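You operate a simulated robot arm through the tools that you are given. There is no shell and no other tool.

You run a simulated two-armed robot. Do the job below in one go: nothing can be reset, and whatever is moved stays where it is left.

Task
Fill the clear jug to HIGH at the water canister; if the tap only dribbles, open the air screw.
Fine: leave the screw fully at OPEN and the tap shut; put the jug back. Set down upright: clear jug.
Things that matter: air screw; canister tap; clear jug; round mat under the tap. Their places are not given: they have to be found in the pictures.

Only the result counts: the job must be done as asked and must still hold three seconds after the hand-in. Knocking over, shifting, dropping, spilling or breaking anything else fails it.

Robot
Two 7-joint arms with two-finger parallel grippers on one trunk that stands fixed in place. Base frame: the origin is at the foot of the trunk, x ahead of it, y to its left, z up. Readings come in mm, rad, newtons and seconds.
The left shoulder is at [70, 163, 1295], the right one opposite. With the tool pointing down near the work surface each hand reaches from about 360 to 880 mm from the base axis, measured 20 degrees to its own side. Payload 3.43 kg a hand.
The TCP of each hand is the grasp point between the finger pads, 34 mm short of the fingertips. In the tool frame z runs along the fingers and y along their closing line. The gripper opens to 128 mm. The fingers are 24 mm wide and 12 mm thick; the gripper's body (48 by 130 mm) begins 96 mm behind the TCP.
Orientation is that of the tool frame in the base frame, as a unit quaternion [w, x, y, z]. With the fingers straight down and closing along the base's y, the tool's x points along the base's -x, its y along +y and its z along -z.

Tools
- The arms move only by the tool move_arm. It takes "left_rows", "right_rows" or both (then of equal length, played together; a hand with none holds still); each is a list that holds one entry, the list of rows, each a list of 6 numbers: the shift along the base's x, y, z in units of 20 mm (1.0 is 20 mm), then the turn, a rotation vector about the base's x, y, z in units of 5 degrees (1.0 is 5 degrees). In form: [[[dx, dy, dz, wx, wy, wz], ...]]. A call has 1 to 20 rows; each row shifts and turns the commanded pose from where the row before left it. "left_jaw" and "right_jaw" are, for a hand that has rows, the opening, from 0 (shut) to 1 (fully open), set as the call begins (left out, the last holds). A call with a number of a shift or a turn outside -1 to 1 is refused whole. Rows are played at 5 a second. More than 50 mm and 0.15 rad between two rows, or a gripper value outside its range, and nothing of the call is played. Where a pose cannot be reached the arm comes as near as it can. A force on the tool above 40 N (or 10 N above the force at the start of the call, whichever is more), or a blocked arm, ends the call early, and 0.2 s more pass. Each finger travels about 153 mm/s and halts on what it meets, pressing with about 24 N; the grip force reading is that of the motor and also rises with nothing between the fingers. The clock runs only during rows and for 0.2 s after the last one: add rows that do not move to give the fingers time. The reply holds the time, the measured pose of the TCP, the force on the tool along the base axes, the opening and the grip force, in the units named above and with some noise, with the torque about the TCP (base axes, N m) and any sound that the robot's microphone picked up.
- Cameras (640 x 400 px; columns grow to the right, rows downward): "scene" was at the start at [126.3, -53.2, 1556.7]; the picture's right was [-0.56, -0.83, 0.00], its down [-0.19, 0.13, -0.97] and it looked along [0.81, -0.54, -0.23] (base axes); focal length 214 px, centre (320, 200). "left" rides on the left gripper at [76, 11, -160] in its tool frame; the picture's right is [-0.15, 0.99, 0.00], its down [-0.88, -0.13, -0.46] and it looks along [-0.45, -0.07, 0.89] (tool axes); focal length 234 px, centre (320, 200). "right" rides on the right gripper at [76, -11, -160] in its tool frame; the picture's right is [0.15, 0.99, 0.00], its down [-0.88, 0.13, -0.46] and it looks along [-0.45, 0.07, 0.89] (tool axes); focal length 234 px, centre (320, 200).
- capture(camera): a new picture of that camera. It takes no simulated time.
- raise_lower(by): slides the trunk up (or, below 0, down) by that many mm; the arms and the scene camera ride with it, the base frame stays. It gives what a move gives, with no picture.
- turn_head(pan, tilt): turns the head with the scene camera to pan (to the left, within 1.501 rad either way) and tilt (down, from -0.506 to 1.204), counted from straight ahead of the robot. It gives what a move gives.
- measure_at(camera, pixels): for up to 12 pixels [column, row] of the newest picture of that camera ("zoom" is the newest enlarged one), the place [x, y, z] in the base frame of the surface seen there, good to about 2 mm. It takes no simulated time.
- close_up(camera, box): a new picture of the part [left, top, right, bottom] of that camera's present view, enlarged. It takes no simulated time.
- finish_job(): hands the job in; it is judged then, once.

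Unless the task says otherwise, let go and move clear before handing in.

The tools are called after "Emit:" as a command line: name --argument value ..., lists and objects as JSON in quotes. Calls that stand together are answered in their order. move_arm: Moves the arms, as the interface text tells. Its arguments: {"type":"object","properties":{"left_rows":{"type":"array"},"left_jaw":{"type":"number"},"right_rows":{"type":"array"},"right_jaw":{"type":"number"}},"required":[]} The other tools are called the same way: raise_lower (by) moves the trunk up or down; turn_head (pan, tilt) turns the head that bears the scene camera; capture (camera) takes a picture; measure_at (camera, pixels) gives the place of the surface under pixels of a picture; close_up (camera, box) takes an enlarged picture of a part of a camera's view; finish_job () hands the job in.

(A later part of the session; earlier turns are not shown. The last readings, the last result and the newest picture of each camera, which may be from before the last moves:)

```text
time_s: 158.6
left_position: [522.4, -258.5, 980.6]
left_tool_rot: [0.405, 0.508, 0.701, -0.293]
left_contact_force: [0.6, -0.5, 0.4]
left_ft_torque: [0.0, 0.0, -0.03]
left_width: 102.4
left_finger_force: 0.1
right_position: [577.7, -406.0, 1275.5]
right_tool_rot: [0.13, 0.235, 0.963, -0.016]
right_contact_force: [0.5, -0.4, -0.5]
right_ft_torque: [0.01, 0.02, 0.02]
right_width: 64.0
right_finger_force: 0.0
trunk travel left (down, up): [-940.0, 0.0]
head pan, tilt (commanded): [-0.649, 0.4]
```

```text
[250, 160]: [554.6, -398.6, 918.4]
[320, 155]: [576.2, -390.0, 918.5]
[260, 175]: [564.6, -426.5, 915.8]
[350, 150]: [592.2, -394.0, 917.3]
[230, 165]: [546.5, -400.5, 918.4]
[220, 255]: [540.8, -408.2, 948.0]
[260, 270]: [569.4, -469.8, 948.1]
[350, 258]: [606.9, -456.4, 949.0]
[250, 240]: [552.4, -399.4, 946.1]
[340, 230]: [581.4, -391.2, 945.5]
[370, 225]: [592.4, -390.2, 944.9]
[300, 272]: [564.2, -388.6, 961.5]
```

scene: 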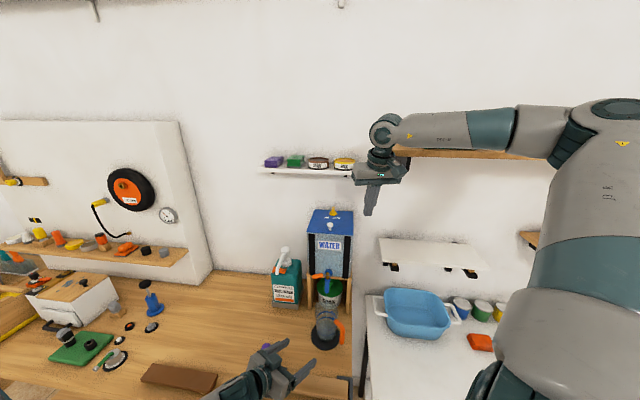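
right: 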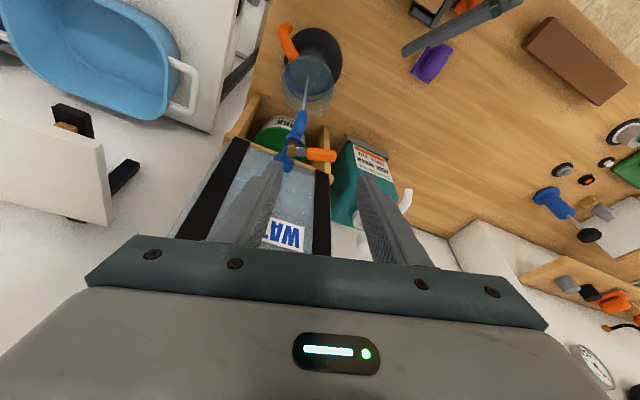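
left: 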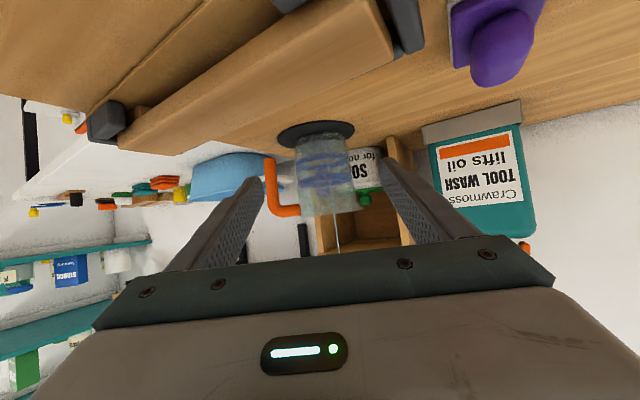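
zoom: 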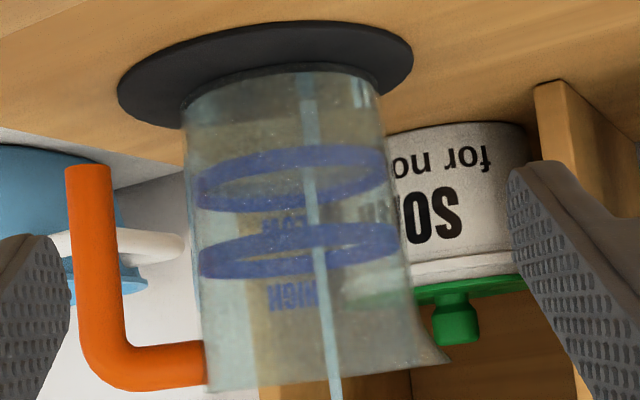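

HIGH ring reads z≈946–947; water is at about 916, rising ~1.3 mm/s. I'll close the fingers and lower them in front of the lever, ready to push it shut.

Emit:
move_arm --right_rows '[[[0, 0, 0, 0, 0, 0], [0, 0, -0.6, 0, 0, 0], [0, 0, -1, 0, 0, 0], [0, 0, -1, 0, 0, 0], [0, 0, -1, 0, 0, 0], [0, 0, -1, 0, 0, 0], [0, 0, -0.9, 0, 0, 0]]]' --right_jaw 0.0

Emit:
close_up --camera "right" --box '[220, 20, 420, 240]'

Emit:
close_up --camera "left" --box '[285, 115, 375, 220]'

Emit:
measure_at --camera "zoom" --pixels '[[260, 175], [270, 180], [340, 170], [280, 175], [240, 182], [350, 165]]'

```text
time_s: 160.2
left_position: [522.6, -258.4, 980.2]
left_tool_rot: [0.405, 0.508, 0.701, -0.293]
left_contact_force: [1.4, 0.1, 0.4]
left_ft_torque: [-0.01, 0.0, 0.03]
left_width: 102.4
left_finger_force: 0.1
right_position: [577.1, -406.0, 1165.9]
right_tool_rot: [0.13, 0.235, 0.963, -0.016]
right_contact_force: [0.6, 0.3, -0.6]
right_ft_torque: [-0.03, 0.05, -0.03]
right_width: 0.0
right_finger_force: 24.5
trunk travel left (down, up): [-940.0, 0.0]
head pan, tilt (commanded): [-0.649, 0.4]
```

```text
1.82 times, centred on (320, 130) of right
```

zoom: 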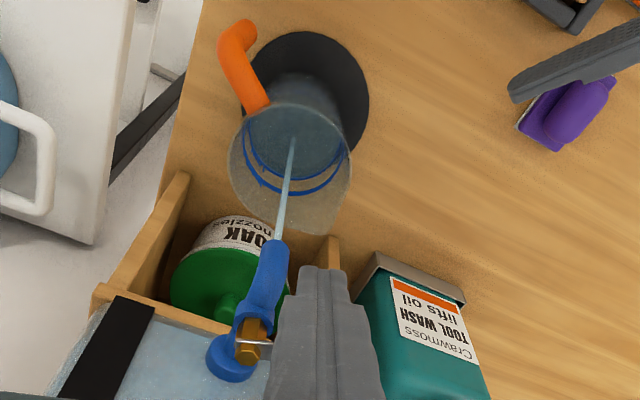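

```text
3.81 times, centred on (330, 168) of left
```

zoom: 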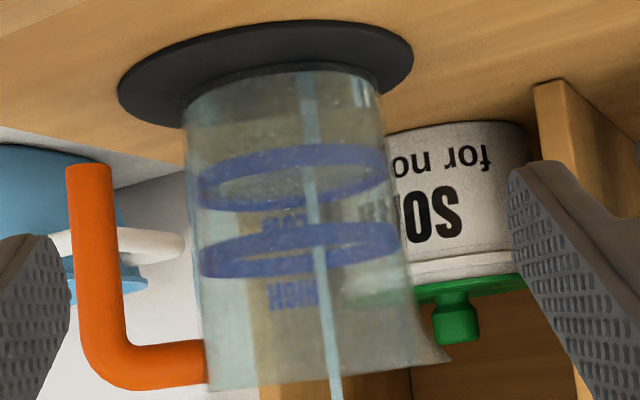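

```text
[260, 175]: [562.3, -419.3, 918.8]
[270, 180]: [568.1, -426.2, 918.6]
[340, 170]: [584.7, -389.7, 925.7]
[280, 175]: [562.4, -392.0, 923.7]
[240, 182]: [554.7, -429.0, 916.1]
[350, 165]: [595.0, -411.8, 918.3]
```

The post is in front of the lever and the water is at z≈918.5. I'll wait about 4 s and re-measure.

Emit:
move_arm --right_rows '[[[0, 0, 0, 0, 0, 0], [0, 0, 0, 0, 0, 0], [0, 0, 0, 0, 0, 0], [0, 0, 0, 0, 0, 0], [0, 0, 0, 0, 0, 0], [0, 0, 0, 0, 0, 0], [0, 0, 0, 0, 0, 0], [0, 0, 0, 0, 0, 0], [0, 0, 0, 0, 0, 0], [0, 0, 0, 0, 0, 0], [0, 0, 0, 0, 0, 0], [0, 0, 0, 0, 0, 0], [0, 0, 0, 0, 0, 0], [0, 0, 0, 0, 0, 0], [0, 0, 0, 0, 0, 0], [0, 0, 0, 0, 0, 0], [0, 0, 0, 0, 0, 0], [0, 0, 0, 0, 0, 0], [0, 0, 0, 0, 0, 0], [0, 0, 0, 0, 0, 0]]]'

Emit:
close_up --camera "right" --box '[260, 30, 380, 130]'

Emit:
measure_at --camera "zoom" --pixels '[[250, 200], [280, 220], [300, 200], [320, 230], [260, 230], [290, 250], [330, 210], [240, 215]]'

Emit:
close_up --camera "left" --box '[285, 115, 375, 220]'

Emit:
measure_at --camera "zoom" --pixels '[[250, 200], [270, 205], [340, 195], [240, 200], [350, 190], [260, 210]]'

```text
time_s: 164.4
left_position: [522.7, -258.5, 981.2]
left_tool_rot: [0.405, 0.509, 0.7, -0.294]
left_contact_force: [0.7, 1.0, -0.2]
left_ft_torque: [0.03, 0.0, 0.0]
left_width: 102.2
left_finger_force: 0.1
right_position: [576.5, -406.5, 1166.1]
right_tool_rot: [0.131, 0.235, 0.963, -0.017]
right_contact_force: [-0.3, -0.4, 0.0]
right_ft_torque: [-0.01, -0.03, -0.02]
right_width: 0.0
right_finger_force: 24.1
trunk travel left (down, up): [-940.0, 0.0]
head pan, tilt (commanded): [-0.649, 0.4]
```

```text
4.00 times, centred on (320, 80) of right
```

zoom: 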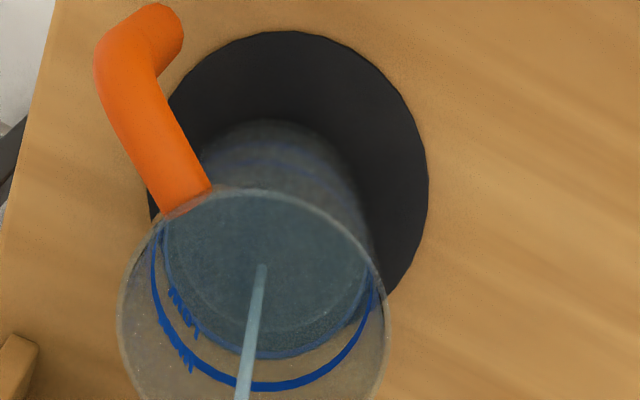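

```text
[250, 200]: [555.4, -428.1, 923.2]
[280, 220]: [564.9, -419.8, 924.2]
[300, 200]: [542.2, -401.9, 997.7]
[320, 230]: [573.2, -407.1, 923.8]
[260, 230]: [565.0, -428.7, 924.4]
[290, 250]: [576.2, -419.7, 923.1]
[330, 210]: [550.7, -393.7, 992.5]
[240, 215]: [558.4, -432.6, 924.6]
```

```text
3.81 times, centred on (330, 168) of left
```

zoom: 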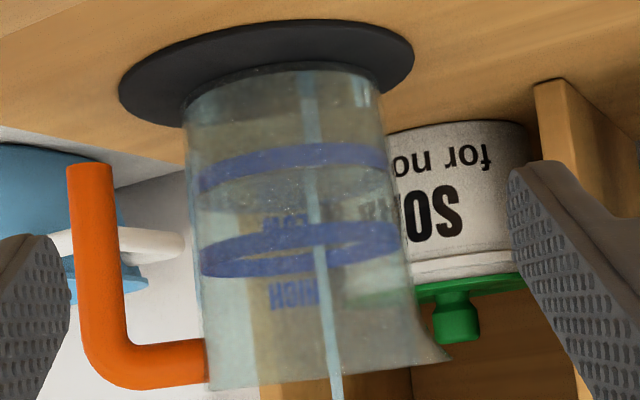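

```text
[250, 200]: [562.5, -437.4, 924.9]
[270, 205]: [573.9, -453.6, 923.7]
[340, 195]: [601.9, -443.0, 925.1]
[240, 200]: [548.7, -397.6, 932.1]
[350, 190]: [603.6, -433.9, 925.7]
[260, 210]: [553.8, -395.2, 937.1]
```

Water is at z≈924.3, rising 1.4 mm/s. I'll check the HIGH ring's height with the right camera too, then wait another 8 s.

Emit:
close_up --camera "right" --box '[260, 30, 380, 130]'

Emit:
measure_at --camera "zoom" --pixels '[[155, 265], [160, 300], [215, 373], [270, 387], [320, 370], [345, 350], [365, 315], [375, 300]]'

Emit:
move_arm --right_rows '[[[0, 0, 0, 0, 0, 0], [0, 0, 0, 0, 0, 0], [0, 0, 0, 0, 0, 0], [0, 0, 0, 0, 0, 0], [0, 0, 0, 0, 0, 0], [0, 0, 0, 0, 0, 0], [0, 0, 0, 0, 0, 0], [0, 0, 0, 0, 0, 0], [0, 0, 0, 0, 0, 0], [0, 0, 0, 0, 0, 0], [0, 0, 0, 0, 0, 0], [0, 0, 0, 0, 0, 0], [0, 0, 0, 0, 0, 0], [0, 0, 0, 0, 0, 0], [0, 0, 0, 0, 0, 0], [0, 0, 0, 0, 0, 0], [0, 0, 0, 0, 0, 0], [0, 0, 0, 0, 0, 0], [0, 0, 0, 0, 0, 0], [0, 0, 0, 0, 0, 0]]]'

Emit:
close_up --camera "right" --box '[260, 30, 380, 130]'

Emit:
measure_at --camera "zoom" --pixels '[[250, 210], [280, 230], [240, 240], [320, 240], [260, 240], [290, 260], [310, 280], [220, 230]]'

```text
4.00 times, centred on (320, 80) of right
```

zoom: 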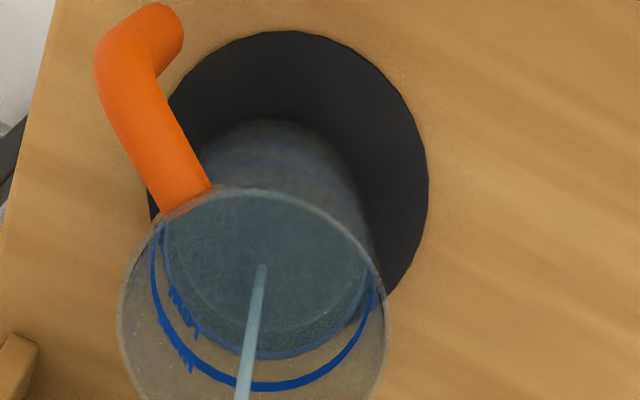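

```text
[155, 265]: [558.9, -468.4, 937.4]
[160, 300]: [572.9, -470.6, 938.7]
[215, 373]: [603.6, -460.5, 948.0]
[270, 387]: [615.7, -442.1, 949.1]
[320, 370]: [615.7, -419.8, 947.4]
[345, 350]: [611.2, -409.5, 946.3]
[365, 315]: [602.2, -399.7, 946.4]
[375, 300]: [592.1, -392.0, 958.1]
```

```text
time_s: 168.6
left_position: [522.4, -259.5, 980.9]
left_tool_rot: [0.405, 0.509, 0.701, -0.293]
left_contact_force: [1.0, -0.4, 0.8]
left_ft_torque: [-0.01, 0.0, 0.02]
left_width: 102.6
left_finger_force: 0.0
right_position: [576.9, -406.1, 1165.7]
right_tool_rot: [0.132, 0.235, 0.963, -0.017]
right_contact_force: [0.0, 0.3, -0.6]
right_ft_torque: [0.02, 0.01, 0.04]
right_width: 0.0
right_finger_force: 23.9
trunk travel left (down, up): [-940.0, 0.0]
head pan, tilt (commanded): [-0.649, 0.4]
```

```text
4.00 times, centred on (320, 80) of right
```

zoom: 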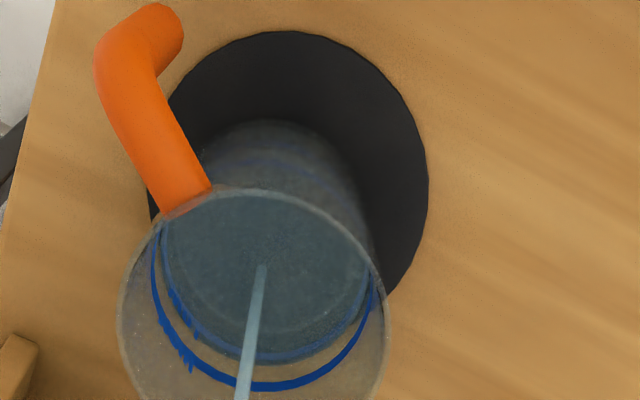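

```text
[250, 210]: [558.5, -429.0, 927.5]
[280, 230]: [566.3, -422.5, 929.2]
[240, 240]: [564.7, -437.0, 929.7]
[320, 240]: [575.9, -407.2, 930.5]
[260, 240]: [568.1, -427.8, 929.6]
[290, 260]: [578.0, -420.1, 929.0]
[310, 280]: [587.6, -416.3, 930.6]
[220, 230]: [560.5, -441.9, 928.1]
```

HIGH reads z≈947; water is at 929.3 rising 1.2 mm/s. I'll wait two more 4 s spells.

Emit:
move_arm --right_rows '[[[0, 0, 0, 0, 0, 0], [0, 0, 0, 0, 0, 0], [0, 0, 0, 0, 0, 0], [0, 0, 0, 0, 0, 0], [0, 0, 0, 0, 0, 0], [0, 0, 0, 0, 0, 0], [0, 0, 0, 0, 0, 0], [0, 0, 0, 0, 0, 0], [0, 0, 0, 0, 0, 0], [0, 0, 0, 0, 0, 0], [0, 0, 0, 0, 0, 0], [0, 0, 0, 0, 0, 0], [0, 0, 0, 0, 0, 0], [0, 0, 0, 0, 0, 0], [0, 0, 0, 0, 0, 0], [0, 0, 0, 0, 0, 0], [0, 0, 0, 0, 0, 0], [0, 0, 0, 0, 0, 0], [0, 0, 0, 0, 0, 0], [0, 0, 0, 0, 0, 0]]]'

Emit:
close_up --camera "right" --box '[260, 30, 380, 130]'

Emit:
measure_at --camera "zoom" --pixels '[[250, 230], [280, 240], [240, 250], [320, 250], [260, 250], [290, 270], [310, 290], [220, 250]]'

```text
time_s: 172.8
left_position: [522.6, -257.9, 981.2]
left_tool_rot: [0.405, 0.509, 0.7, -0.295]
left_contact_force: [-1.2, -0.9, -0.6]
left_ft_torque: [-0.01, 0.05, -0.01]
left_width: 102.3
left_finger_force: 0.0
right_position: [576.1, -406.8, 1165.6]
right_tool_rot: [0.131, 0.234, 0.963, -0.017]
right_contact_force: [-1.0, 0.0, -0.4]
right_ft_torque: [0.0, -0.03, 0.01]
right_width: 0.1
right_finger_force: 23.8
trunk travel left (down, up): [-940.0, 0.0]
head pan, tilt (commanded): [-0.649, 0.4]
```

```text
4.00 times, centred on (320, 80) of right
```

zoom: 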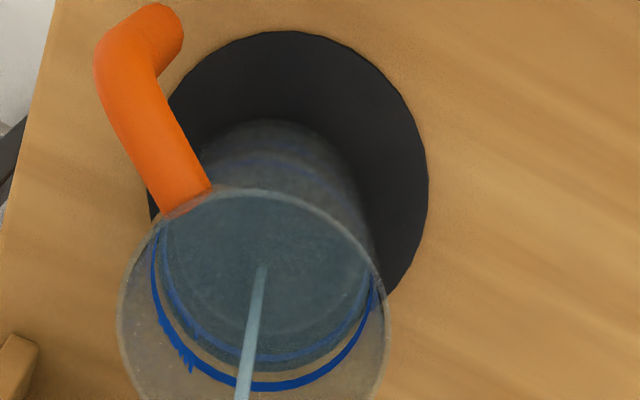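

```text
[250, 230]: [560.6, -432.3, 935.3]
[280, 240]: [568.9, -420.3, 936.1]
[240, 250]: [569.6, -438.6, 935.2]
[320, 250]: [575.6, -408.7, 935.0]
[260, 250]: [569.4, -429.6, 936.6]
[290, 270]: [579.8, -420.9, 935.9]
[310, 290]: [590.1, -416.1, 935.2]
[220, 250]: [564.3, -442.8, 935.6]
```

Water is at z≈935.6. I'll bring the post close to the lever while waiting about 4 s more.

Emit:
move_arm --right_rows '[[[0.35, 0.12, 0, 0, 0, 0], [0.25, 0.1, 0, 0, 0, 0], [0, 0, 0, 0, 0, 0], [0, 0, 0, 0, 0, 0], [0, 0, 0, 0, 0, 0], [0, 0, 0, 0, 0, 0], [0, 0, 0, 0, 0, 0], [0, 0, 0, 0, 0, 0], [0, 0, 0, 0, 0, 0], [0, 0, 0, 0, 0, 0], [0, 0, 0, 0, 0, 0], [0, 0, 0, 0, 0, 0], [0, 0, 0, 0, 0, 0], [0, 0, 0, 0, 0, 0], [0, 0, 0, 0, 0, 0], [0, 0, 0, 0, 0, 0]]]'

Emit:
close_up --camera "right" --box '[260, 30, 380, 130]'

Emit:
measure_at --camera "zoom" --pixels '[[250, 230], [280, 240], [240, 250], [320, 250], [260, 250], [290, 270], [310, 290], [220, 250], [270, 380], [330, 360], [210, 365]]'

Emit:
close_up --camera "right" --box '[220, 60, 420, 240]'

```text
time_s: 176.2
left_position: [522.8, -259.4, 980.2]
left_tool_rot: [0.405, 0.509, 0.7, -0.294]
left_contact_force: [-0.3, 0.6, -0.3]
left_ft_torque: [-0.02, 0.01, 0.01]
left_width: 102.4
left_finger_force: 0.0
right_position: [588.4, -403.0, 1164.2]
right_tool_rot: [0.132, 0.235, 0.963, -0.017]
right_contact_force: [0.1, -0.1, 0.8]
right_ft_torque: [-0.03, 0.0, -0.01]
right_width: 0.2
right_finger_force: 24.2
trunk travel left (down, up): [-940.0, 0.0]
head pan, tilt (commanded): [-0.649, 0.4]
```

```text
4.00 times, centred on (320, 80) of right
```

zoom: 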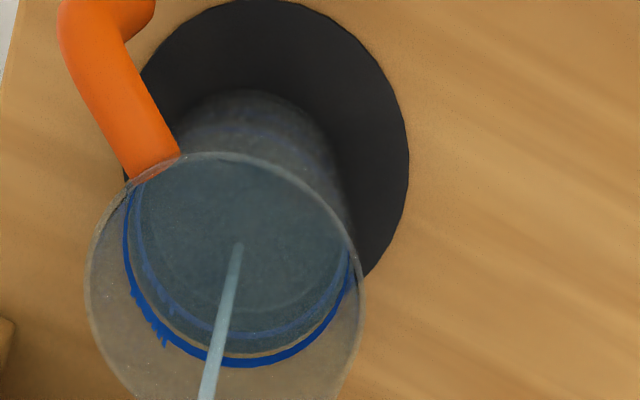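

```text
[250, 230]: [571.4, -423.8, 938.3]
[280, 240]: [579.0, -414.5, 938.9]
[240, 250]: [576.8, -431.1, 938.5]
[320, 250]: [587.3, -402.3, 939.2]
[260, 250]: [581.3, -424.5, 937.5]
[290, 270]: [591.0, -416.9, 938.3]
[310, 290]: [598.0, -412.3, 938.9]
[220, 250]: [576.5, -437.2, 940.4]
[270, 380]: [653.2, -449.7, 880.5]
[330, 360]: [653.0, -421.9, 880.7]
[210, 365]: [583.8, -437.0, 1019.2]
```

```text
2.22 times, centred on (320, 150) of right
```

zoom: 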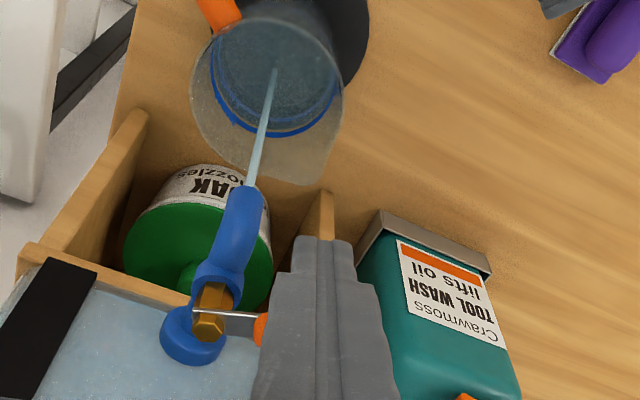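

Water z≈938.8; ring still visible just above it. I'll calibrate against the ring in this view and wait about 3 s.

Emit:
close_up --camera "right" --box '[265, 60, 355, 130]'

Emit:
measure_at --camera "zoom" --pixels '[[140, 260], [200, 350], [260, 385], [310, 375], [360, 345], [420, 285]]'

Emit:
move_arm --right_rows '[[[0, 0, 0, 0, 0, 0], [0, 0, 0, 0, 0, 0], [0, 0, 0, 0, 0, 0], [0, 0, 0, 0, 0, 0], [0, 0, 0, 0, 0, 0], [0, 0, 0, 0, 0, 0], [0, 0, 0, 0, 0, 0], [0, 0, 0, 0, 0, 0], [0, 0, 0, 0, 0, 0], [0, 0, 0, 0, 0, 0], [0, 0, 0, 0, 0, 0], [0, 0, 0, 0, 0, 0], [0, 0, 0, 0, 0, 0], [0, 0, 0, 0, 0, 0]]]'

Emit:
close_up --camera "right" --box '[265, 60, 355, 130]'

Emit:
measure_at --camera "zoom" --pixels '[[250, 200], [280, 220], [240, 250], [320, 230], [260, 260], [290, 290], [330, 280], [220, 230], [260, 385], [310, 375]]'

Emit:
close_up --camera "left" --box '[285, 115, 375, 220]'

```text
5.71 times, centred on (310, 95) of right
```

zoom: 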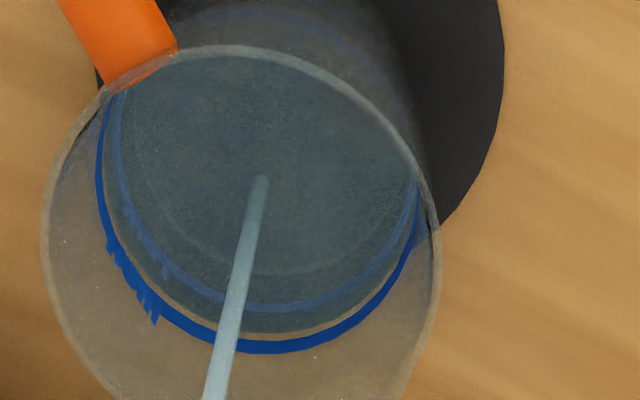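

```text
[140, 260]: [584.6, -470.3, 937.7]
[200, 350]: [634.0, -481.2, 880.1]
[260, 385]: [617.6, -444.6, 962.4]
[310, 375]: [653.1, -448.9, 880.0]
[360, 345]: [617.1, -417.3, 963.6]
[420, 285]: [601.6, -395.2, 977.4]
```

```text
time_s: 179.2
left_position: [522.7, -259.8, 981.1]
left_tool_rot: [0.405, 0.509, 0.7, -0.294]
left_contact_force: [0.2, -0.2, -0.7]
left_ft_torque: [-0.01, 0.01, 0.0]
left_width: 102.2
left_finger_force: 0.0
right_position: [589.5, -401.0, 1165.0]
right_tool_rot: [0.131, 0.234, 0.963, -0.017]
right_contact_force: [-0.5, -0.1, 0.2]
right_ft_torque: [0.01, 0.01, -0.02]
right_width: 0.1
right_finger_force: 23.9
trunk travel left (down, up): [-940.0, 0.0]
head pan, tilt (commanded): [-0.649, 0.4]
```

```text
5.71 times, centred on (310, 95) of right
```

zoom: 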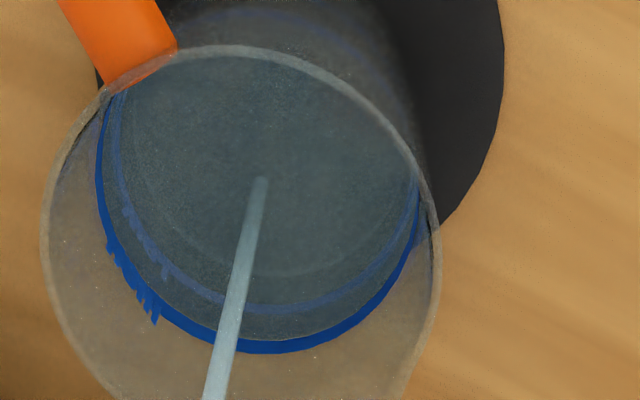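

```text
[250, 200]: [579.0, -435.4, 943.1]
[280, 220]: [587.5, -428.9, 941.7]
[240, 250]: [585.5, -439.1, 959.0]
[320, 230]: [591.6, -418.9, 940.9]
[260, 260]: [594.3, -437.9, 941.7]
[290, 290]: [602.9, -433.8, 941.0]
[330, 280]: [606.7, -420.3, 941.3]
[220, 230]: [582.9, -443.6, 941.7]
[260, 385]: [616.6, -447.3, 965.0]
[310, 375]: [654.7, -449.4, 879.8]
```

```text
3.81 times, centred on (330, 168) of left
```

zoom: 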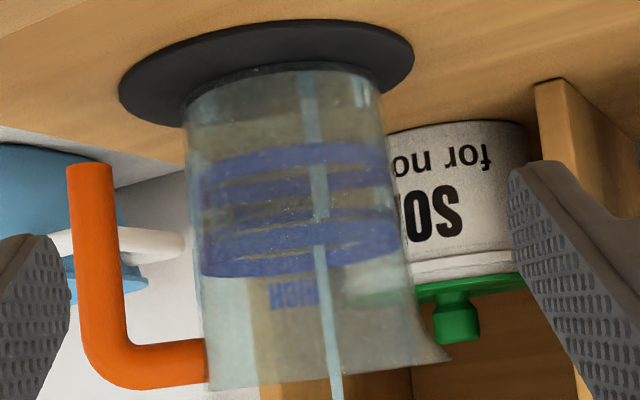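

From above, the water edge (zoom (280,340)) is just reaching the lower edge of the HIGH ring; measured water z≈941.6. The left camera looks almost level, so I'll compare heights there at high zoom.

Emit:
close_up --camera "left" --box '[296, 152, 364, 194]'

Emit:
measure_at --camera "zoom" --pixels '[[200, 200], [300, 195], [400, 190], [200, 260], [300, 290], [400, 270], [150, 240], [250, 300], [350, 240], [250, 230], [420, 230], [180, 290]]'

```text
9.41 times, centred on (330, 173) of left
```

zoom: 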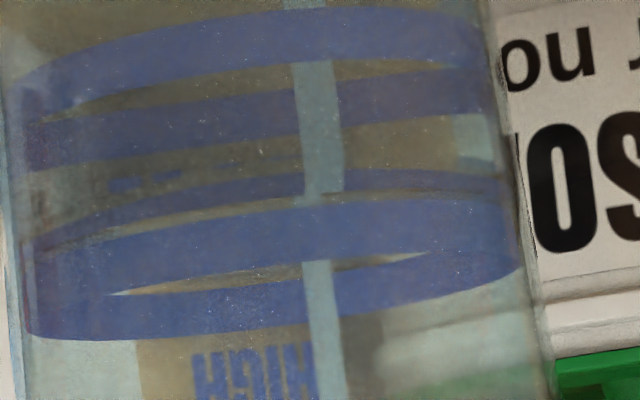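

```text
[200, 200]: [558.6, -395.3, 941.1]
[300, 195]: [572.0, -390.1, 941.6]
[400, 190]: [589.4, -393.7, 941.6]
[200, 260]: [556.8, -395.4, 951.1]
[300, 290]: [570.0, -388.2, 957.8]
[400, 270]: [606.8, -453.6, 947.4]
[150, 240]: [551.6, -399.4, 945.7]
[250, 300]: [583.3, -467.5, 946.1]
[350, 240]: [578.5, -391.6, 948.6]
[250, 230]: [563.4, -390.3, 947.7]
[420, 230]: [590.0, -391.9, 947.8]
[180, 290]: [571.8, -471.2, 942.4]
```

The HIGH band spans about z 943–952 (centre ≈947); the water is at ≈941.5. I'll let it run another 2.4 s before closing.

Emit:
move_arm --right_rows '[[[0, 0, 0, 0, 0, 0], [0, 0, 0, 0, 0, 0], [0, 0, 0, 0, 0, 0], [0, 0, 0, 0, 0, 0], [0, 0, 0, 0, 0, 0], [0, 0, 0, 0, 0, 0], [0, 0, 0, 0, 0, 0], [0, 0, 0, 0, 0, 0], [0, 0, 0, 0, 0, 0], [0, 0, 0, 0, 0, 0]]]'

Emit:
close_up --camera "right" --box '[265, 60, 355, 130]'

Emit:
measure_at --camera "zoom" --pixels '[[200, 200], [280, 200], [340, 200], [320, 230], [290, 290], [330, 280], [220, 160], [300, 150], [350, 150], [200, 150]]'

Emit:
close_up --camera "left" --box '[296, 152, 364, 194]'

```text
time_s: 181.4
left_position: [522.7, -259.4, 981.2]
left_tool_rot: [0.405, 0.509, 0.7, -0.294]
left_contact_force: [0.6, -0.4, 0.2]
left_ft_torque: [0.01, -0.02, -0.02]
left_width: 102.0
left_finger_force: 0.0
right_position: [588.5, -401.5, 1166.0]
right_tool_rot: [0.132, 0.234, 0.963, -0.017]
right_contact_force: [-0.4, 1.0, 0.1]
right_ft_torque: [-0.03, -0.02, 0.02]
right_width: 0.2
right_finger_force: 24.0
trunk travel left (down, up): [-940.0, 0.0]
head pan, tilt (commanded): [-0.649, 0.4]
```

```text
5.71 times, centred on (310, 95) of right
```

zoom: 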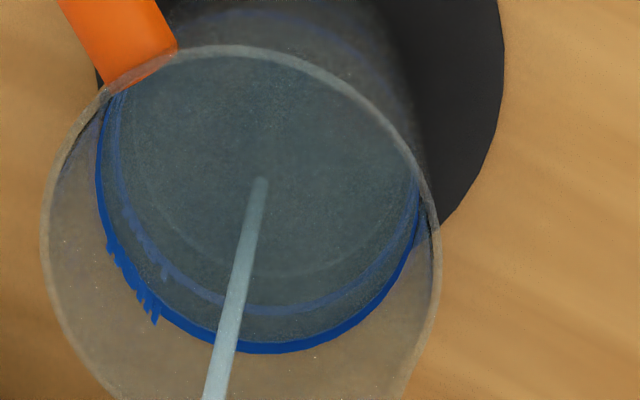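

```text
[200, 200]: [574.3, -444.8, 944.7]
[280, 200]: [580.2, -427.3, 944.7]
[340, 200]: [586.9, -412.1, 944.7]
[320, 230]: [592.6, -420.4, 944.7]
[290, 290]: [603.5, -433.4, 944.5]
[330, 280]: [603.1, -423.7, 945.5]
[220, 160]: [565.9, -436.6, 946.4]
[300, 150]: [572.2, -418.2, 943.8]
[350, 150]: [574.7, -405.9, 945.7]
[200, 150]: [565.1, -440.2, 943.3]
```

```text
9.41 times, centred on (330, 173) of left
```

zoom: 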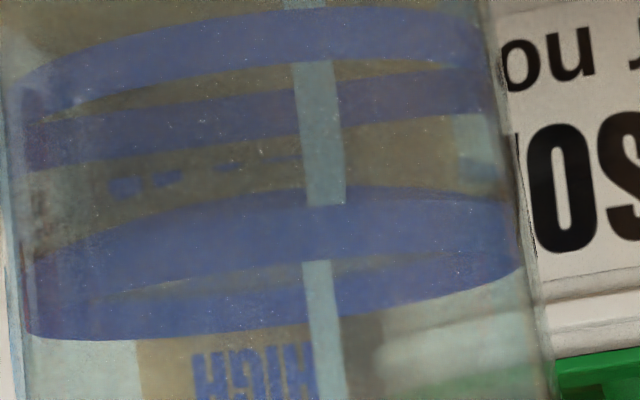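

Water is at z≈944.8. Now I'll push the lever shut.

Emit:
move_arm --right_rows '[[[0.25, -0.035, 0, 0, 0, 0], [0.225, 0.02, 0, 0, 0, 0], [0.22, 0.005, 0, 0, 0, 0], [0.225, -0.015, 0, 0, 0, 0], [0.22, -0.04, 0, 0, 0, 0], [0.215, -0.055, 0, 0, 0, 0], [0.085, -0.03, 0, 0, 0, 0], [0.1, -0.1, 0, 0, 0, 0], [0.1, -0.1, 0, 0, 0, 0]]]'

Emit:
capture --camera "right"

Emit:
close_up --camera "right" --box '[220, 40, 420, 240]'

Emit:
close_up --camera "left" --box '[285, 115, 375, 240]'

```text
time_s: 183.4
left_position: [519.7, -255.4, 981.9]
left_tool_rot: [0.406, 0.508, 0.701, -0.293]
left_contact_force: [-0.4, -0.9, -0.1]
left_ft_torque: [-0.05, 0.0, 0.0]
left_width: 102.4
left_finger_force: 0.0
right_position: [616.1, -403.5, 1166.8]
right_tool_rot: [0.129, 0.235, 0.963, -0.017]
right_contact_force: [-24.6, 20.4, -17.8]
right_ft_torque: [0.83, 0.82, -0.22]
right_width: 0.0
right_finger_force: 24.1
trunk travel left (down, up): [-940.0, 0.0]
head pan, tilt (commanded): [-0.649, 0.4]
```

```text
taken
```

right: 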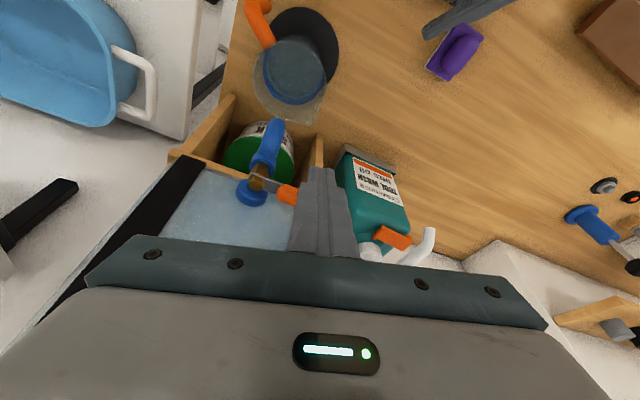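

```text
2.00 times, centred on (320, 140) of right
```

zoom: 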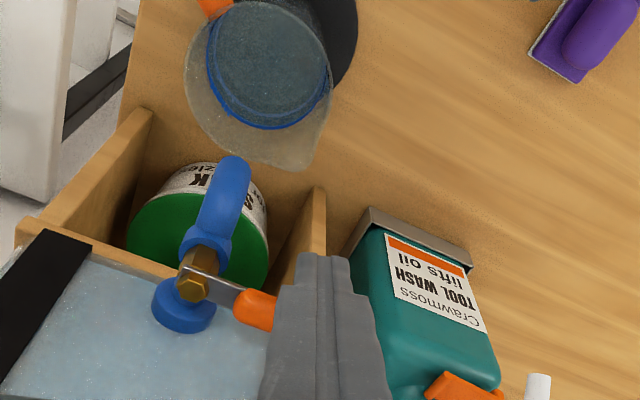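

```text
3.20 times, centred on (330, 178) of left
```

zoom: 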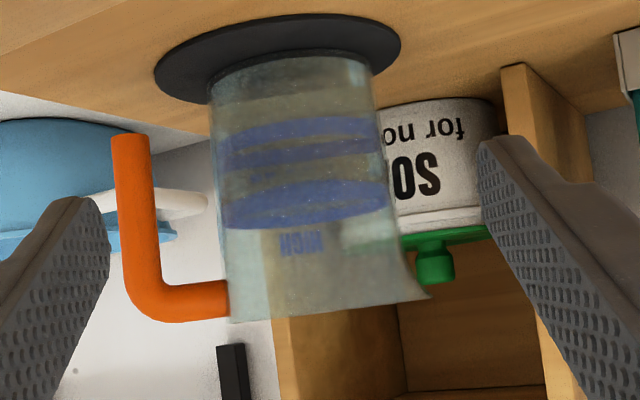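

The stream has stopped and the lever is against its stop (about 32 N). I'll measure the water level.

Emit:
close_up --camera "right" --box '[245, 20, 345, 120]'

Emit:
measure_at --camera "zoom" --pixels '[[280, 120], [320, 120], [360, 120], [280, 170], [320, 170], [360, 170], [300, 220], [340, 220], [260, 200], [380, 200]]'

Emit:
measure_at --camera "left" --pixels '[[320, 172], [330, 173], [340, 170], [315, 175]]'

Emit:
close_up --camera "left" --box '[296, 152, 364, 194]'

```text
4.00 times, centred on (295, 70) of right
```

zoom: 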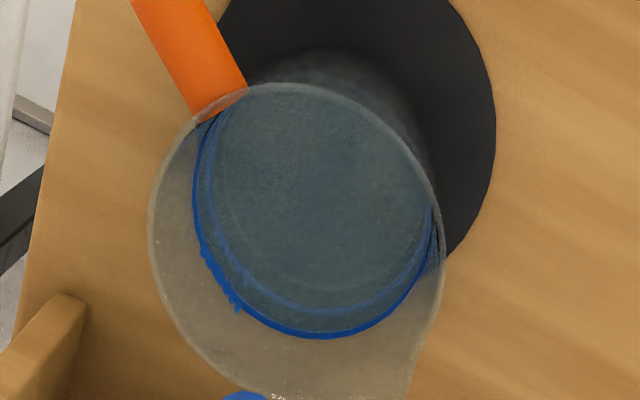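

```text
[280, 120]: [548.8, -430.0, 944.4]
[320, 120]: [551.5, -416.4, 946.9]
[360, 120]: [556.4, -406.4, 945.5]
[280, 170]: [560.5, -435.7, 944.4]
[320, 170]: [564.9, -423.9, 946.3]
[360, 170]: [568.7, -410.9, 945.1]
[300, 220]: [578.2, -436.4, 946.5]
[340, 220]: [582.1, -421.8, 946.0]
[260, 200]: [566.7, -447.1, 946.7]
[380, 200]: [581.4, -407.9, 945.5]
```

```text
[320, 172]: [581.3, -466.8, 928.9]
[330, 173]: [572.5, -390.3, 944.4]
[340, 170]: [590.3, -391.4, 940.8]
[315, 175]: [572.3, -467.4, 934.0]
```

```text
9.41 times, centred on (330, 173) of left
```

zoom: 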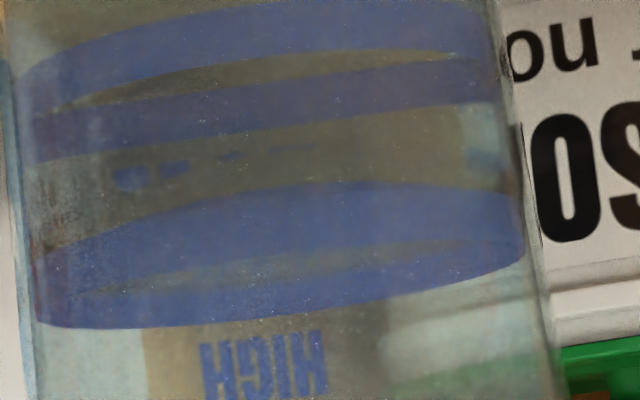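

The level is z≈945.7, inside the HIGH band and about 1 mm from its centre, with the tap shut. I'll back the post off the lever and lift the right hand well away.

Emit:
move_arm --right_rows '[[[-0.5, 0.5, 0, 0, 0, 0], [-0.5, 0.5, 0.5, 0, 0, 0], [0, 0, 1, 0, 0, 0], [0, 0, 1, 0, 0, 0], [0, 0, 1, 0, 0, 0], [0, 0, 1, 0, 0, 0], [0, 0, 1, 0, 0, 0], [-0.9, -0.4, 0.9, 0, 0, 0], [-0.9, -0.4, 0.9, 0, 0, 0], [-0.9, -0.4, 0.9, 0, 0, 0], [-0.9, -0.4, 0.9, 0, 0, 0], [-0.9, -0.4, 0.9, 0, 0, 0], [-0.9, -0.4, 0.9, 0, 0, 0], [-0.9, -0.4, 0.9, 0, 0, 0], [-0.9, -0.4, 0.9, 0, 0, 0], [-0.9, -0.4, 0.9, 0, 0, 0], [-0.9, -0.4, 0.9, 0, 0, 0], [-0.9, -0.4, 0.9, 0, 0, 0], [-0.9, -0.4, 0.9, 0, 0, 0]]]'

Emit:
capture --camera "scene"

Emit:
close_up --camera "scene" --box '[290, 195, 370, 345]'

```text
time_s: 187.4
left_position: [521.6, -259.3, 981.4]
left_tool_rot: [0.406, 0.509, 0.701, -0.293]
left_contact_force: [-0.6, 0.4, 0.5]
left_ft_torque: [-0.02, -0.01, 0.01]
left_width: 102.2
left_finger_force: 0.0
right_position: [384.6, -485.0, 1492.7]
right_tool_rot: [0.131, 0.235, 0.963, -0.016]
right_contact_force: [-0.7, 1.3, 0.7]
right_ft_torque: [-0.02, 0.0, -0.02]
right_width: 0.2
right_finger_force: 24.2
trunk travel left (down, up): [-940.0, 0.0]
head pan, tilt (commanded): [-0.649, 0.4]
```

```text
taken
```

scene: 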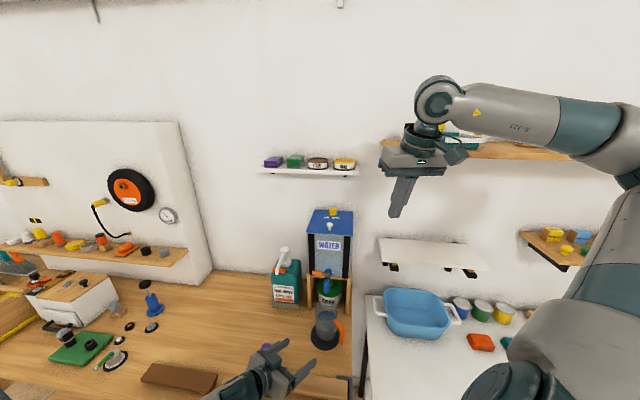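

```text
2.67 times, centred on (330, 270) of scene
```

zoom: 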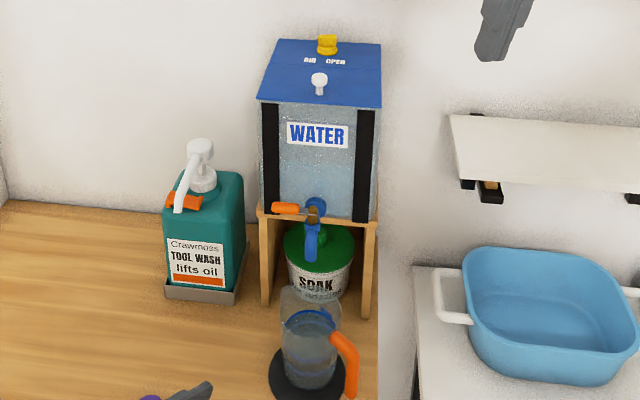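

The lever looks shut and no stream is visible. I'll zoom in on the tap and the screw to verify both.

Emit:
close_up --camera "scene" --box '[298, 255, 362, 305]'

Emit:
measure_at --camera "zoom" --pixels '[[195, 155], [215, 155], [235, 157], [250, 158], [300, 145]]'

Emit:
close_up --camera "scene" --box '[300, 195, 364, 235]'

Emit:
measure_at --camera "zoom" --pixels '[[300, 150], [320, 150], [340, 150], [358, 150], [330, 165], [310, 125]]'

```text
8.00 times, centred on (330, 280) of scene
```

zoom: 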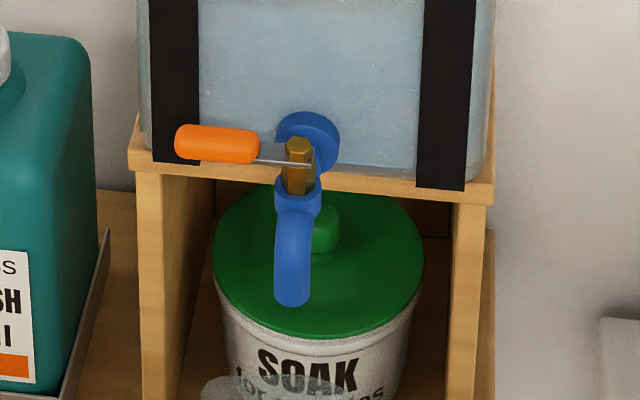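

```text
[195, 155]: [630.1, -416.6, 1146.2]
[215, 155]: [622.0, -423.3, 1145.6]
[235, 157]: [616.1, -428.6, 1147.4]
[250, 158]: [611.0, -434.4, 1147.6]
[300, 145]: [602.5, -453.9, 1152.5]
```

```text
10.00 times, centred on (332, 215) of scene
```

zoom: 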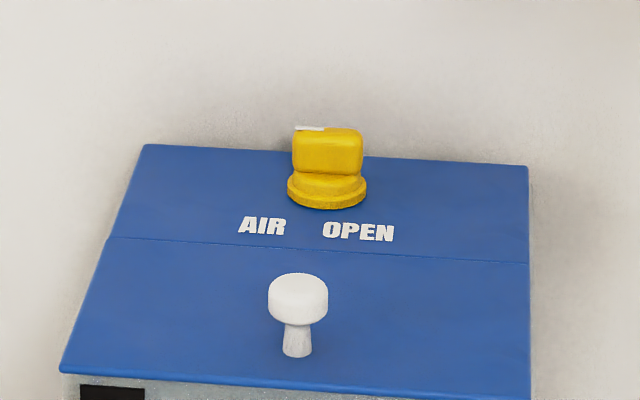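

```text
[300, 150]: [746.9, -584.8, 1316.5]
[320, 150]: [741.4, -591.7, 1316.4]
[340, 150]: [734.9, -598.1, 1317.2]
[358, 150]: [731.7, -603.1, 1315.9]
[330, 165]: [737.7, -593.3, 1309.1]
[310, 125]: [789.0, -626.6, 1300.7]
```

Both check out: the lever is at azimuth ≈43° as at the start (shut), and the screw is back against its open stop (mark left, same as initially). Now I'll raise the left hand 200 mm and lower the trunk 200 mm so the left arm can reach the jug.

Emit:
move_arm --left_rows '[[[0, 0, 1, 0, 0, 0], [0, 0, 1, 0, 0, 0], [0, 0, 1, 0, 0, 0], [0, 0, 1, 0, 0, 0], [0, 0, 1, 0, 0, 0], [0, 0, 1, 0, 0, 0], [0, 0, 1, 0, 0, 0], [0, 0, 1, 0, 0, 0], [0, 0, 1, 0, 0, 0], [0, 0, 1, 0, 0, 0], [0, 0, 1, 0, 0, 0], [0, 0, 0, 0, 0, 0]]]'

Emit:
raise_lower --by -200

Emit:
capture --camera "left"

Emit:
capture --camera "scene"

```text
time_s: 190.0
left_position: [523.8, -259.3, 1200.0]
left_tool_rot: [0.404, 0.509, 0.701, -0.294]
left_contact_force: [-0.2, -0.4, -0.7]
left_ft_torque: [0.0, -0.02, -0.03]
left_width: 102.3
left_finger_force: 0.2
right_position: [386.8, -485.5, 1492.8]
right_tool_rot: [0.131, 0.236, 0.963, -0.018]
right_contact_force: [0.7, 0.4, -0.6]
right_ft_torque: [0.01, 0.03, 0.01]
right_width: 0.1
right_finger_force: 24.3
trunk travel left (down, up): [-940.0, 0.0]
head pan, tilt (commanded): [-0.649, 0.4]
```

```text
time_s: 192.2
left_position: [523.0, -258.5, 998.8]
left_tool_rot: [0.405, 0.509, 0.701, -0.293]
left_contact_force: [0.7, -0.1, -1.0]
left_ft_torque: [0.01, 0.01, 0.01]
left_width: 102.5
left_finger_force: 0.1
right_position: [387.1, -484.0, 1293.5]
right_tool_rot: [0.131, 0.235, 0.963, -0.016]
right_contact_force: [-0.7, 0.1, 0.3]
right_ft_torque: [0.01, 0.01, 0.04]
right_width: 0.0
right_finger_force: 24.1
trunk travel left (down, up): [-740.0, 200.0]
head pan, tilt (commanded): [-0.649, 0.4]
```

```text
taken
```

left: 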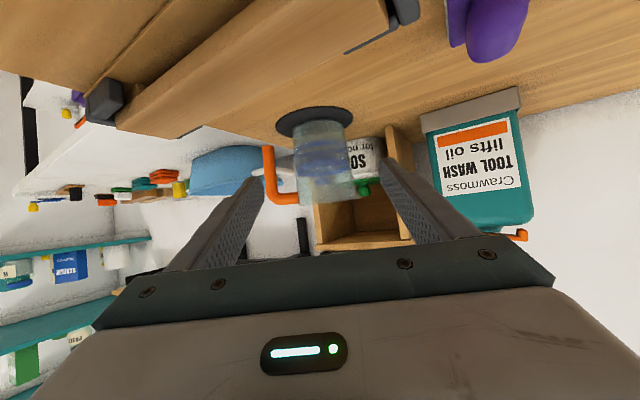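

```text
taken
```

scene: 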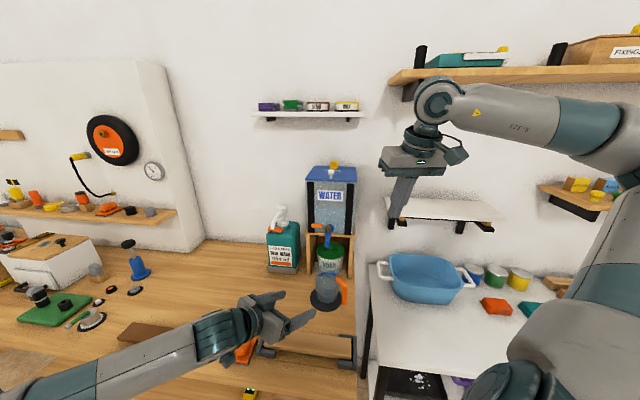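

The left hand is at (523,-258,999). I'll line up on the earlier approach axis and move in toward the jug, stopping short to check.

Emit:
move_arm --left_rows '[[[0.25, -0.9, 0.5, 0, 0, 0], [0.25, -0.92, 0.5, 0, 0, 0], [0.268, -0.824, -0.5, 0, 0, 0], [0.268, -0.824, -0.5, 0, 0, 0], [0.268, -0.824, -0.5, 0, 0, 0], [0.268, -0.824, -0.5, 0, 0, 0], [0.268, -0.824, -0.5, 0, 0, 0], [0, 0, 0, 0, 0, 0]]]'

Emit:
capture --camera "left"

Emit:
close_up --camera "scene" --box '[270, 220, 382, 330]'

```text
time_s: 194.0
left_position: [559.6, -375.6, 969.5]
left_tool_rot: [0.405, 0.508, 0.702, -0.293]
left_contact_force: [-0.3, -0.4, 0.1]
left_ft_torque: [0.04, -0.04, 0.03]
left_width: 102.5
left_finger_force: 0.1
right_position: [386.6, -484.1, 1293.5]
right_tool_rot: [0.13, 0.235, 0.963, -0.017]
right_contact_force: [-0.3, -0.8, 0.1]
right_ft_torque: [0.01, -0.01, 0.02]
right_width: 0.2
right_finger_force: 23.3
trunk travel left (down, up): [-740.0, 200.0]
head pan, tilt (commanded): [-0.649, 0.4]
```

```text
taken
```

left: 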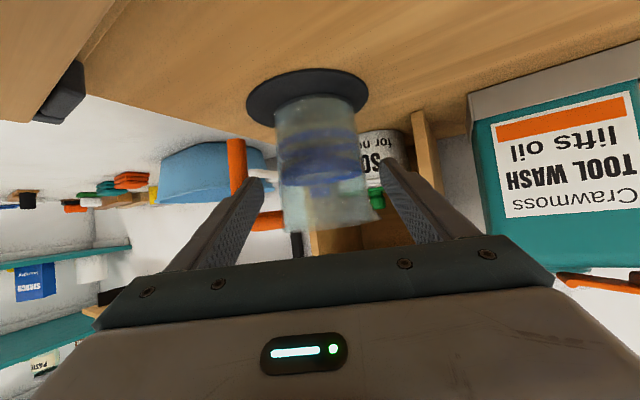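

```text
3.64 times, centred on (326, 275) of scene
```

zoom: 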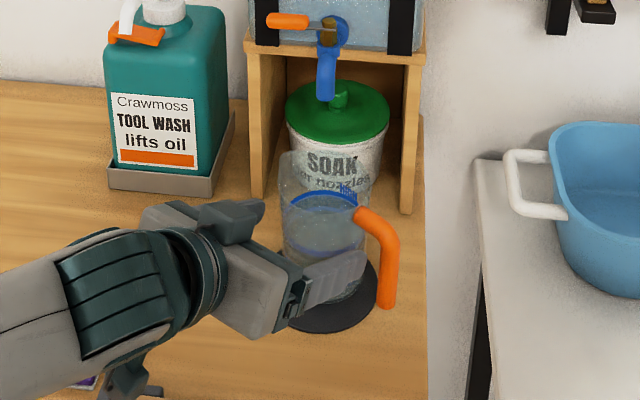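

Well centred (jug x 278–365 between fingers 262–383). I'll finish the approach.

Emit:
move_arm --left_rows '[[[0.27, -0.85, -0.5, 0, 0, 0], [0.27, -0.85, -0.5, 0, 0, 0], [0.27, -0.85, -0.5, 0, 0, 0], [0, 0, 0, 0, 0, 0]]]'

Emit:
capture --camera "left"

```text
time_s: 195.0
left_position: [574.8, -429.2, 939.4]
left_tool_rot: [0.404, 0.51, 0.701, -0.294]
left_contact_force: [-0.1, -0.2, 0.4]
left_ft_torque: [-0.01, 0.04, 0.04]
left_width: 102.4
left_finger_force: 0.1
right_position: [386.4, -484.6, 1293.9]
right_tool_rot: [0.131, 0.234, 0.963, -0.017]
right_contact_force: [-0.6, -0.3, 0.1]
right_ft_torque: [-0.01, -0.05, -0.03]
right_width: 0.2
right_finger_force: 24.4
trunk travel left (down, up): [-740.0, 200.0]
head pan, tilt (commanded): [-0.649, 0.4]
```

```text
taken
```

left: 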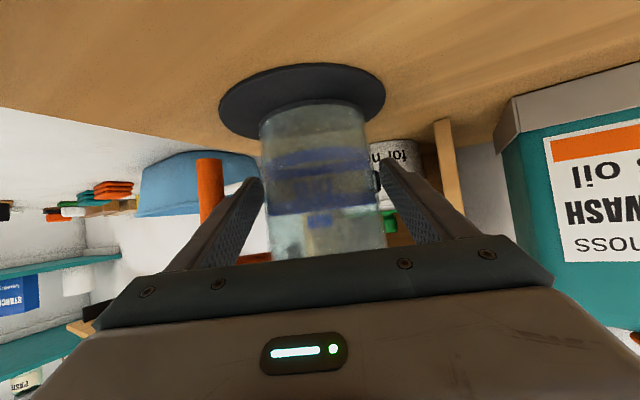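

In position. I'll close in two steps to be gentle.

Emit:
move_arm --left_rows '[[[0, 0, 0, 0, 0, 0], [0, 0, 0, 0, 0, 0]]]' --left_jaw 0.69

Emit:
move_arm --left_rows '[[[0, 0, 0, 0, 0, 0], [0, 0, 0, 0, 0, 0], [0, 0, 0, 0, 0, 0]]]' --left_jaw 0.0

Emit:
capture --camera "left"

```text
time_s: 195.6
left_position: [575.5, -428.0, 939.5]
left_tool_rot: [0.405, 0.508, 0.701, -0.293]
left_contact_force: [0.5, 1.2, -0.2]
left_ft_torque: [-0.02, 0.02, 0.04]
left_width: 88.4
left_finger_force: 0.0
right_position: [386.8, -485.0, 1293.2]
right_tool_rot: [0.13, 0.235, 0.963, -0.017]
right_contact_force: [-0.2, -0.3, -0.8]
right_ft_torque: [-0.01, -0.01, 0.0]
right_width: 0.2
right_finger_force: 23.8
trunk travel left (down, up): [-740.0, 200.0]
head pan, tilt (commanded): [-0.649, 0.4]
```

```text
time_s: 196.4
left_position: [576.6, -427.3, 939.1]
left_tool_rot: [0.405, 0.508, 0.701, -0.293]
left_contact_force: [0.8, 0.1, 1.5]
left_ft_torque: [0.03, -0.07, 0.08]
left_width: 83.9
left_finger_force: 24.2
right_position: [385.4, -484.2, 1293.6]
right_tool_rot: [0.131, 0.235, 0.963, -0.017]
right_contact_force: [0.1, -0.3, 0.6]
right_ft_torque: [0.0, 0.01, 0.01]
right_width: 0.0
right_finger_force: 23.8
trunk travel left (down, up): [-740.0, 200.0]
head pan, tilt (commanded): [-0.649, 0.4]
```

```text
taken
```

left: 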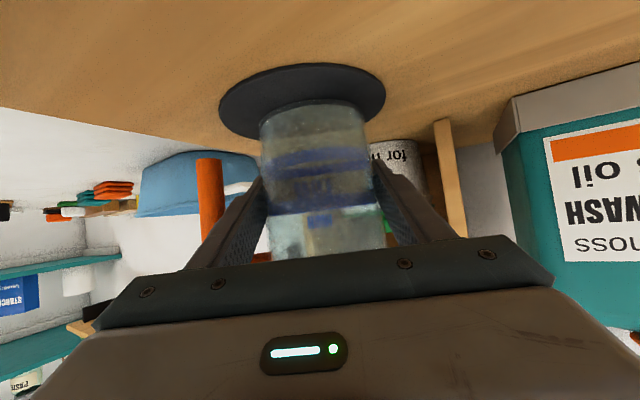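

Gripped at 83.9 mm (24 N). I'll lift it slightly and slide it out from under the spout, slowly.

Emit:
move_arm --left_rows '[[[0, 0, 0.1, 0, 0, 0], [0, 0, 0.25, 0, 0, 0], [0, 0, 0.25, 0, 0, 0], [0, 0, 0.1, 0, 0, 0], [0, 0, 0, 0, 0, 0]]]'

Emit:
capture --camera "left"

Emit:
close_up --camera "scene" --box '[270, 220, 382, 330]'

```text
time_s: 197.6
left_position: [575.6, -429.5, 952.5]
left_tool_rot: [0.405, 0.509, 0.7, -0.294]
left_contact_force: [0.5, -0.2, -3.8]
left_ft_torque: [0.02, -0.02, -0.03]
left_width: 84.0
left_finger_force: 23.9
right_position: [386.2, -485.0, 1293.6]
right_tool_rot: [0.13, 0.234, 0.963, -0.016]
right_contact_force: [0.6, 0.8, -0.2]
right_ft_torque: [-0.02, 0.02, 0.01]
right_width: 0.0
right_finger_force: 23.8
trunk travel left (down, up): [-740.0, 200.0]
head pan, tilt (commanded): [-0.649, 0.4]
```

```text
taken
```

left: 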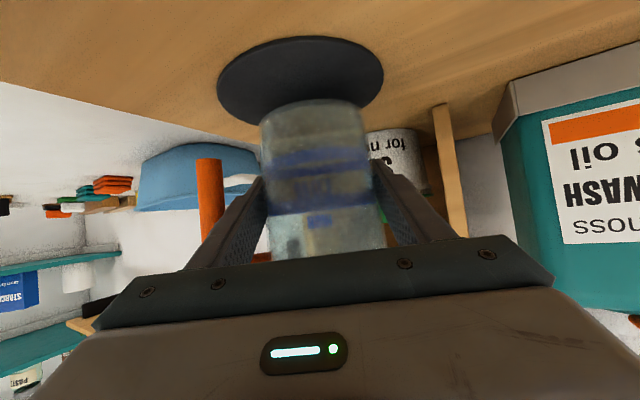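

```text
3.64 times, centred on (326, 275) of scene
```

zoom: 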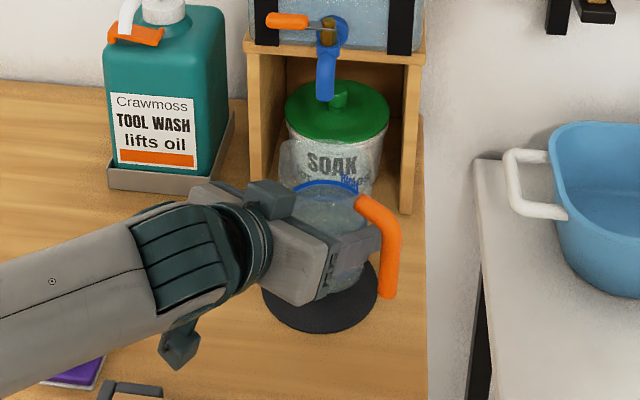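

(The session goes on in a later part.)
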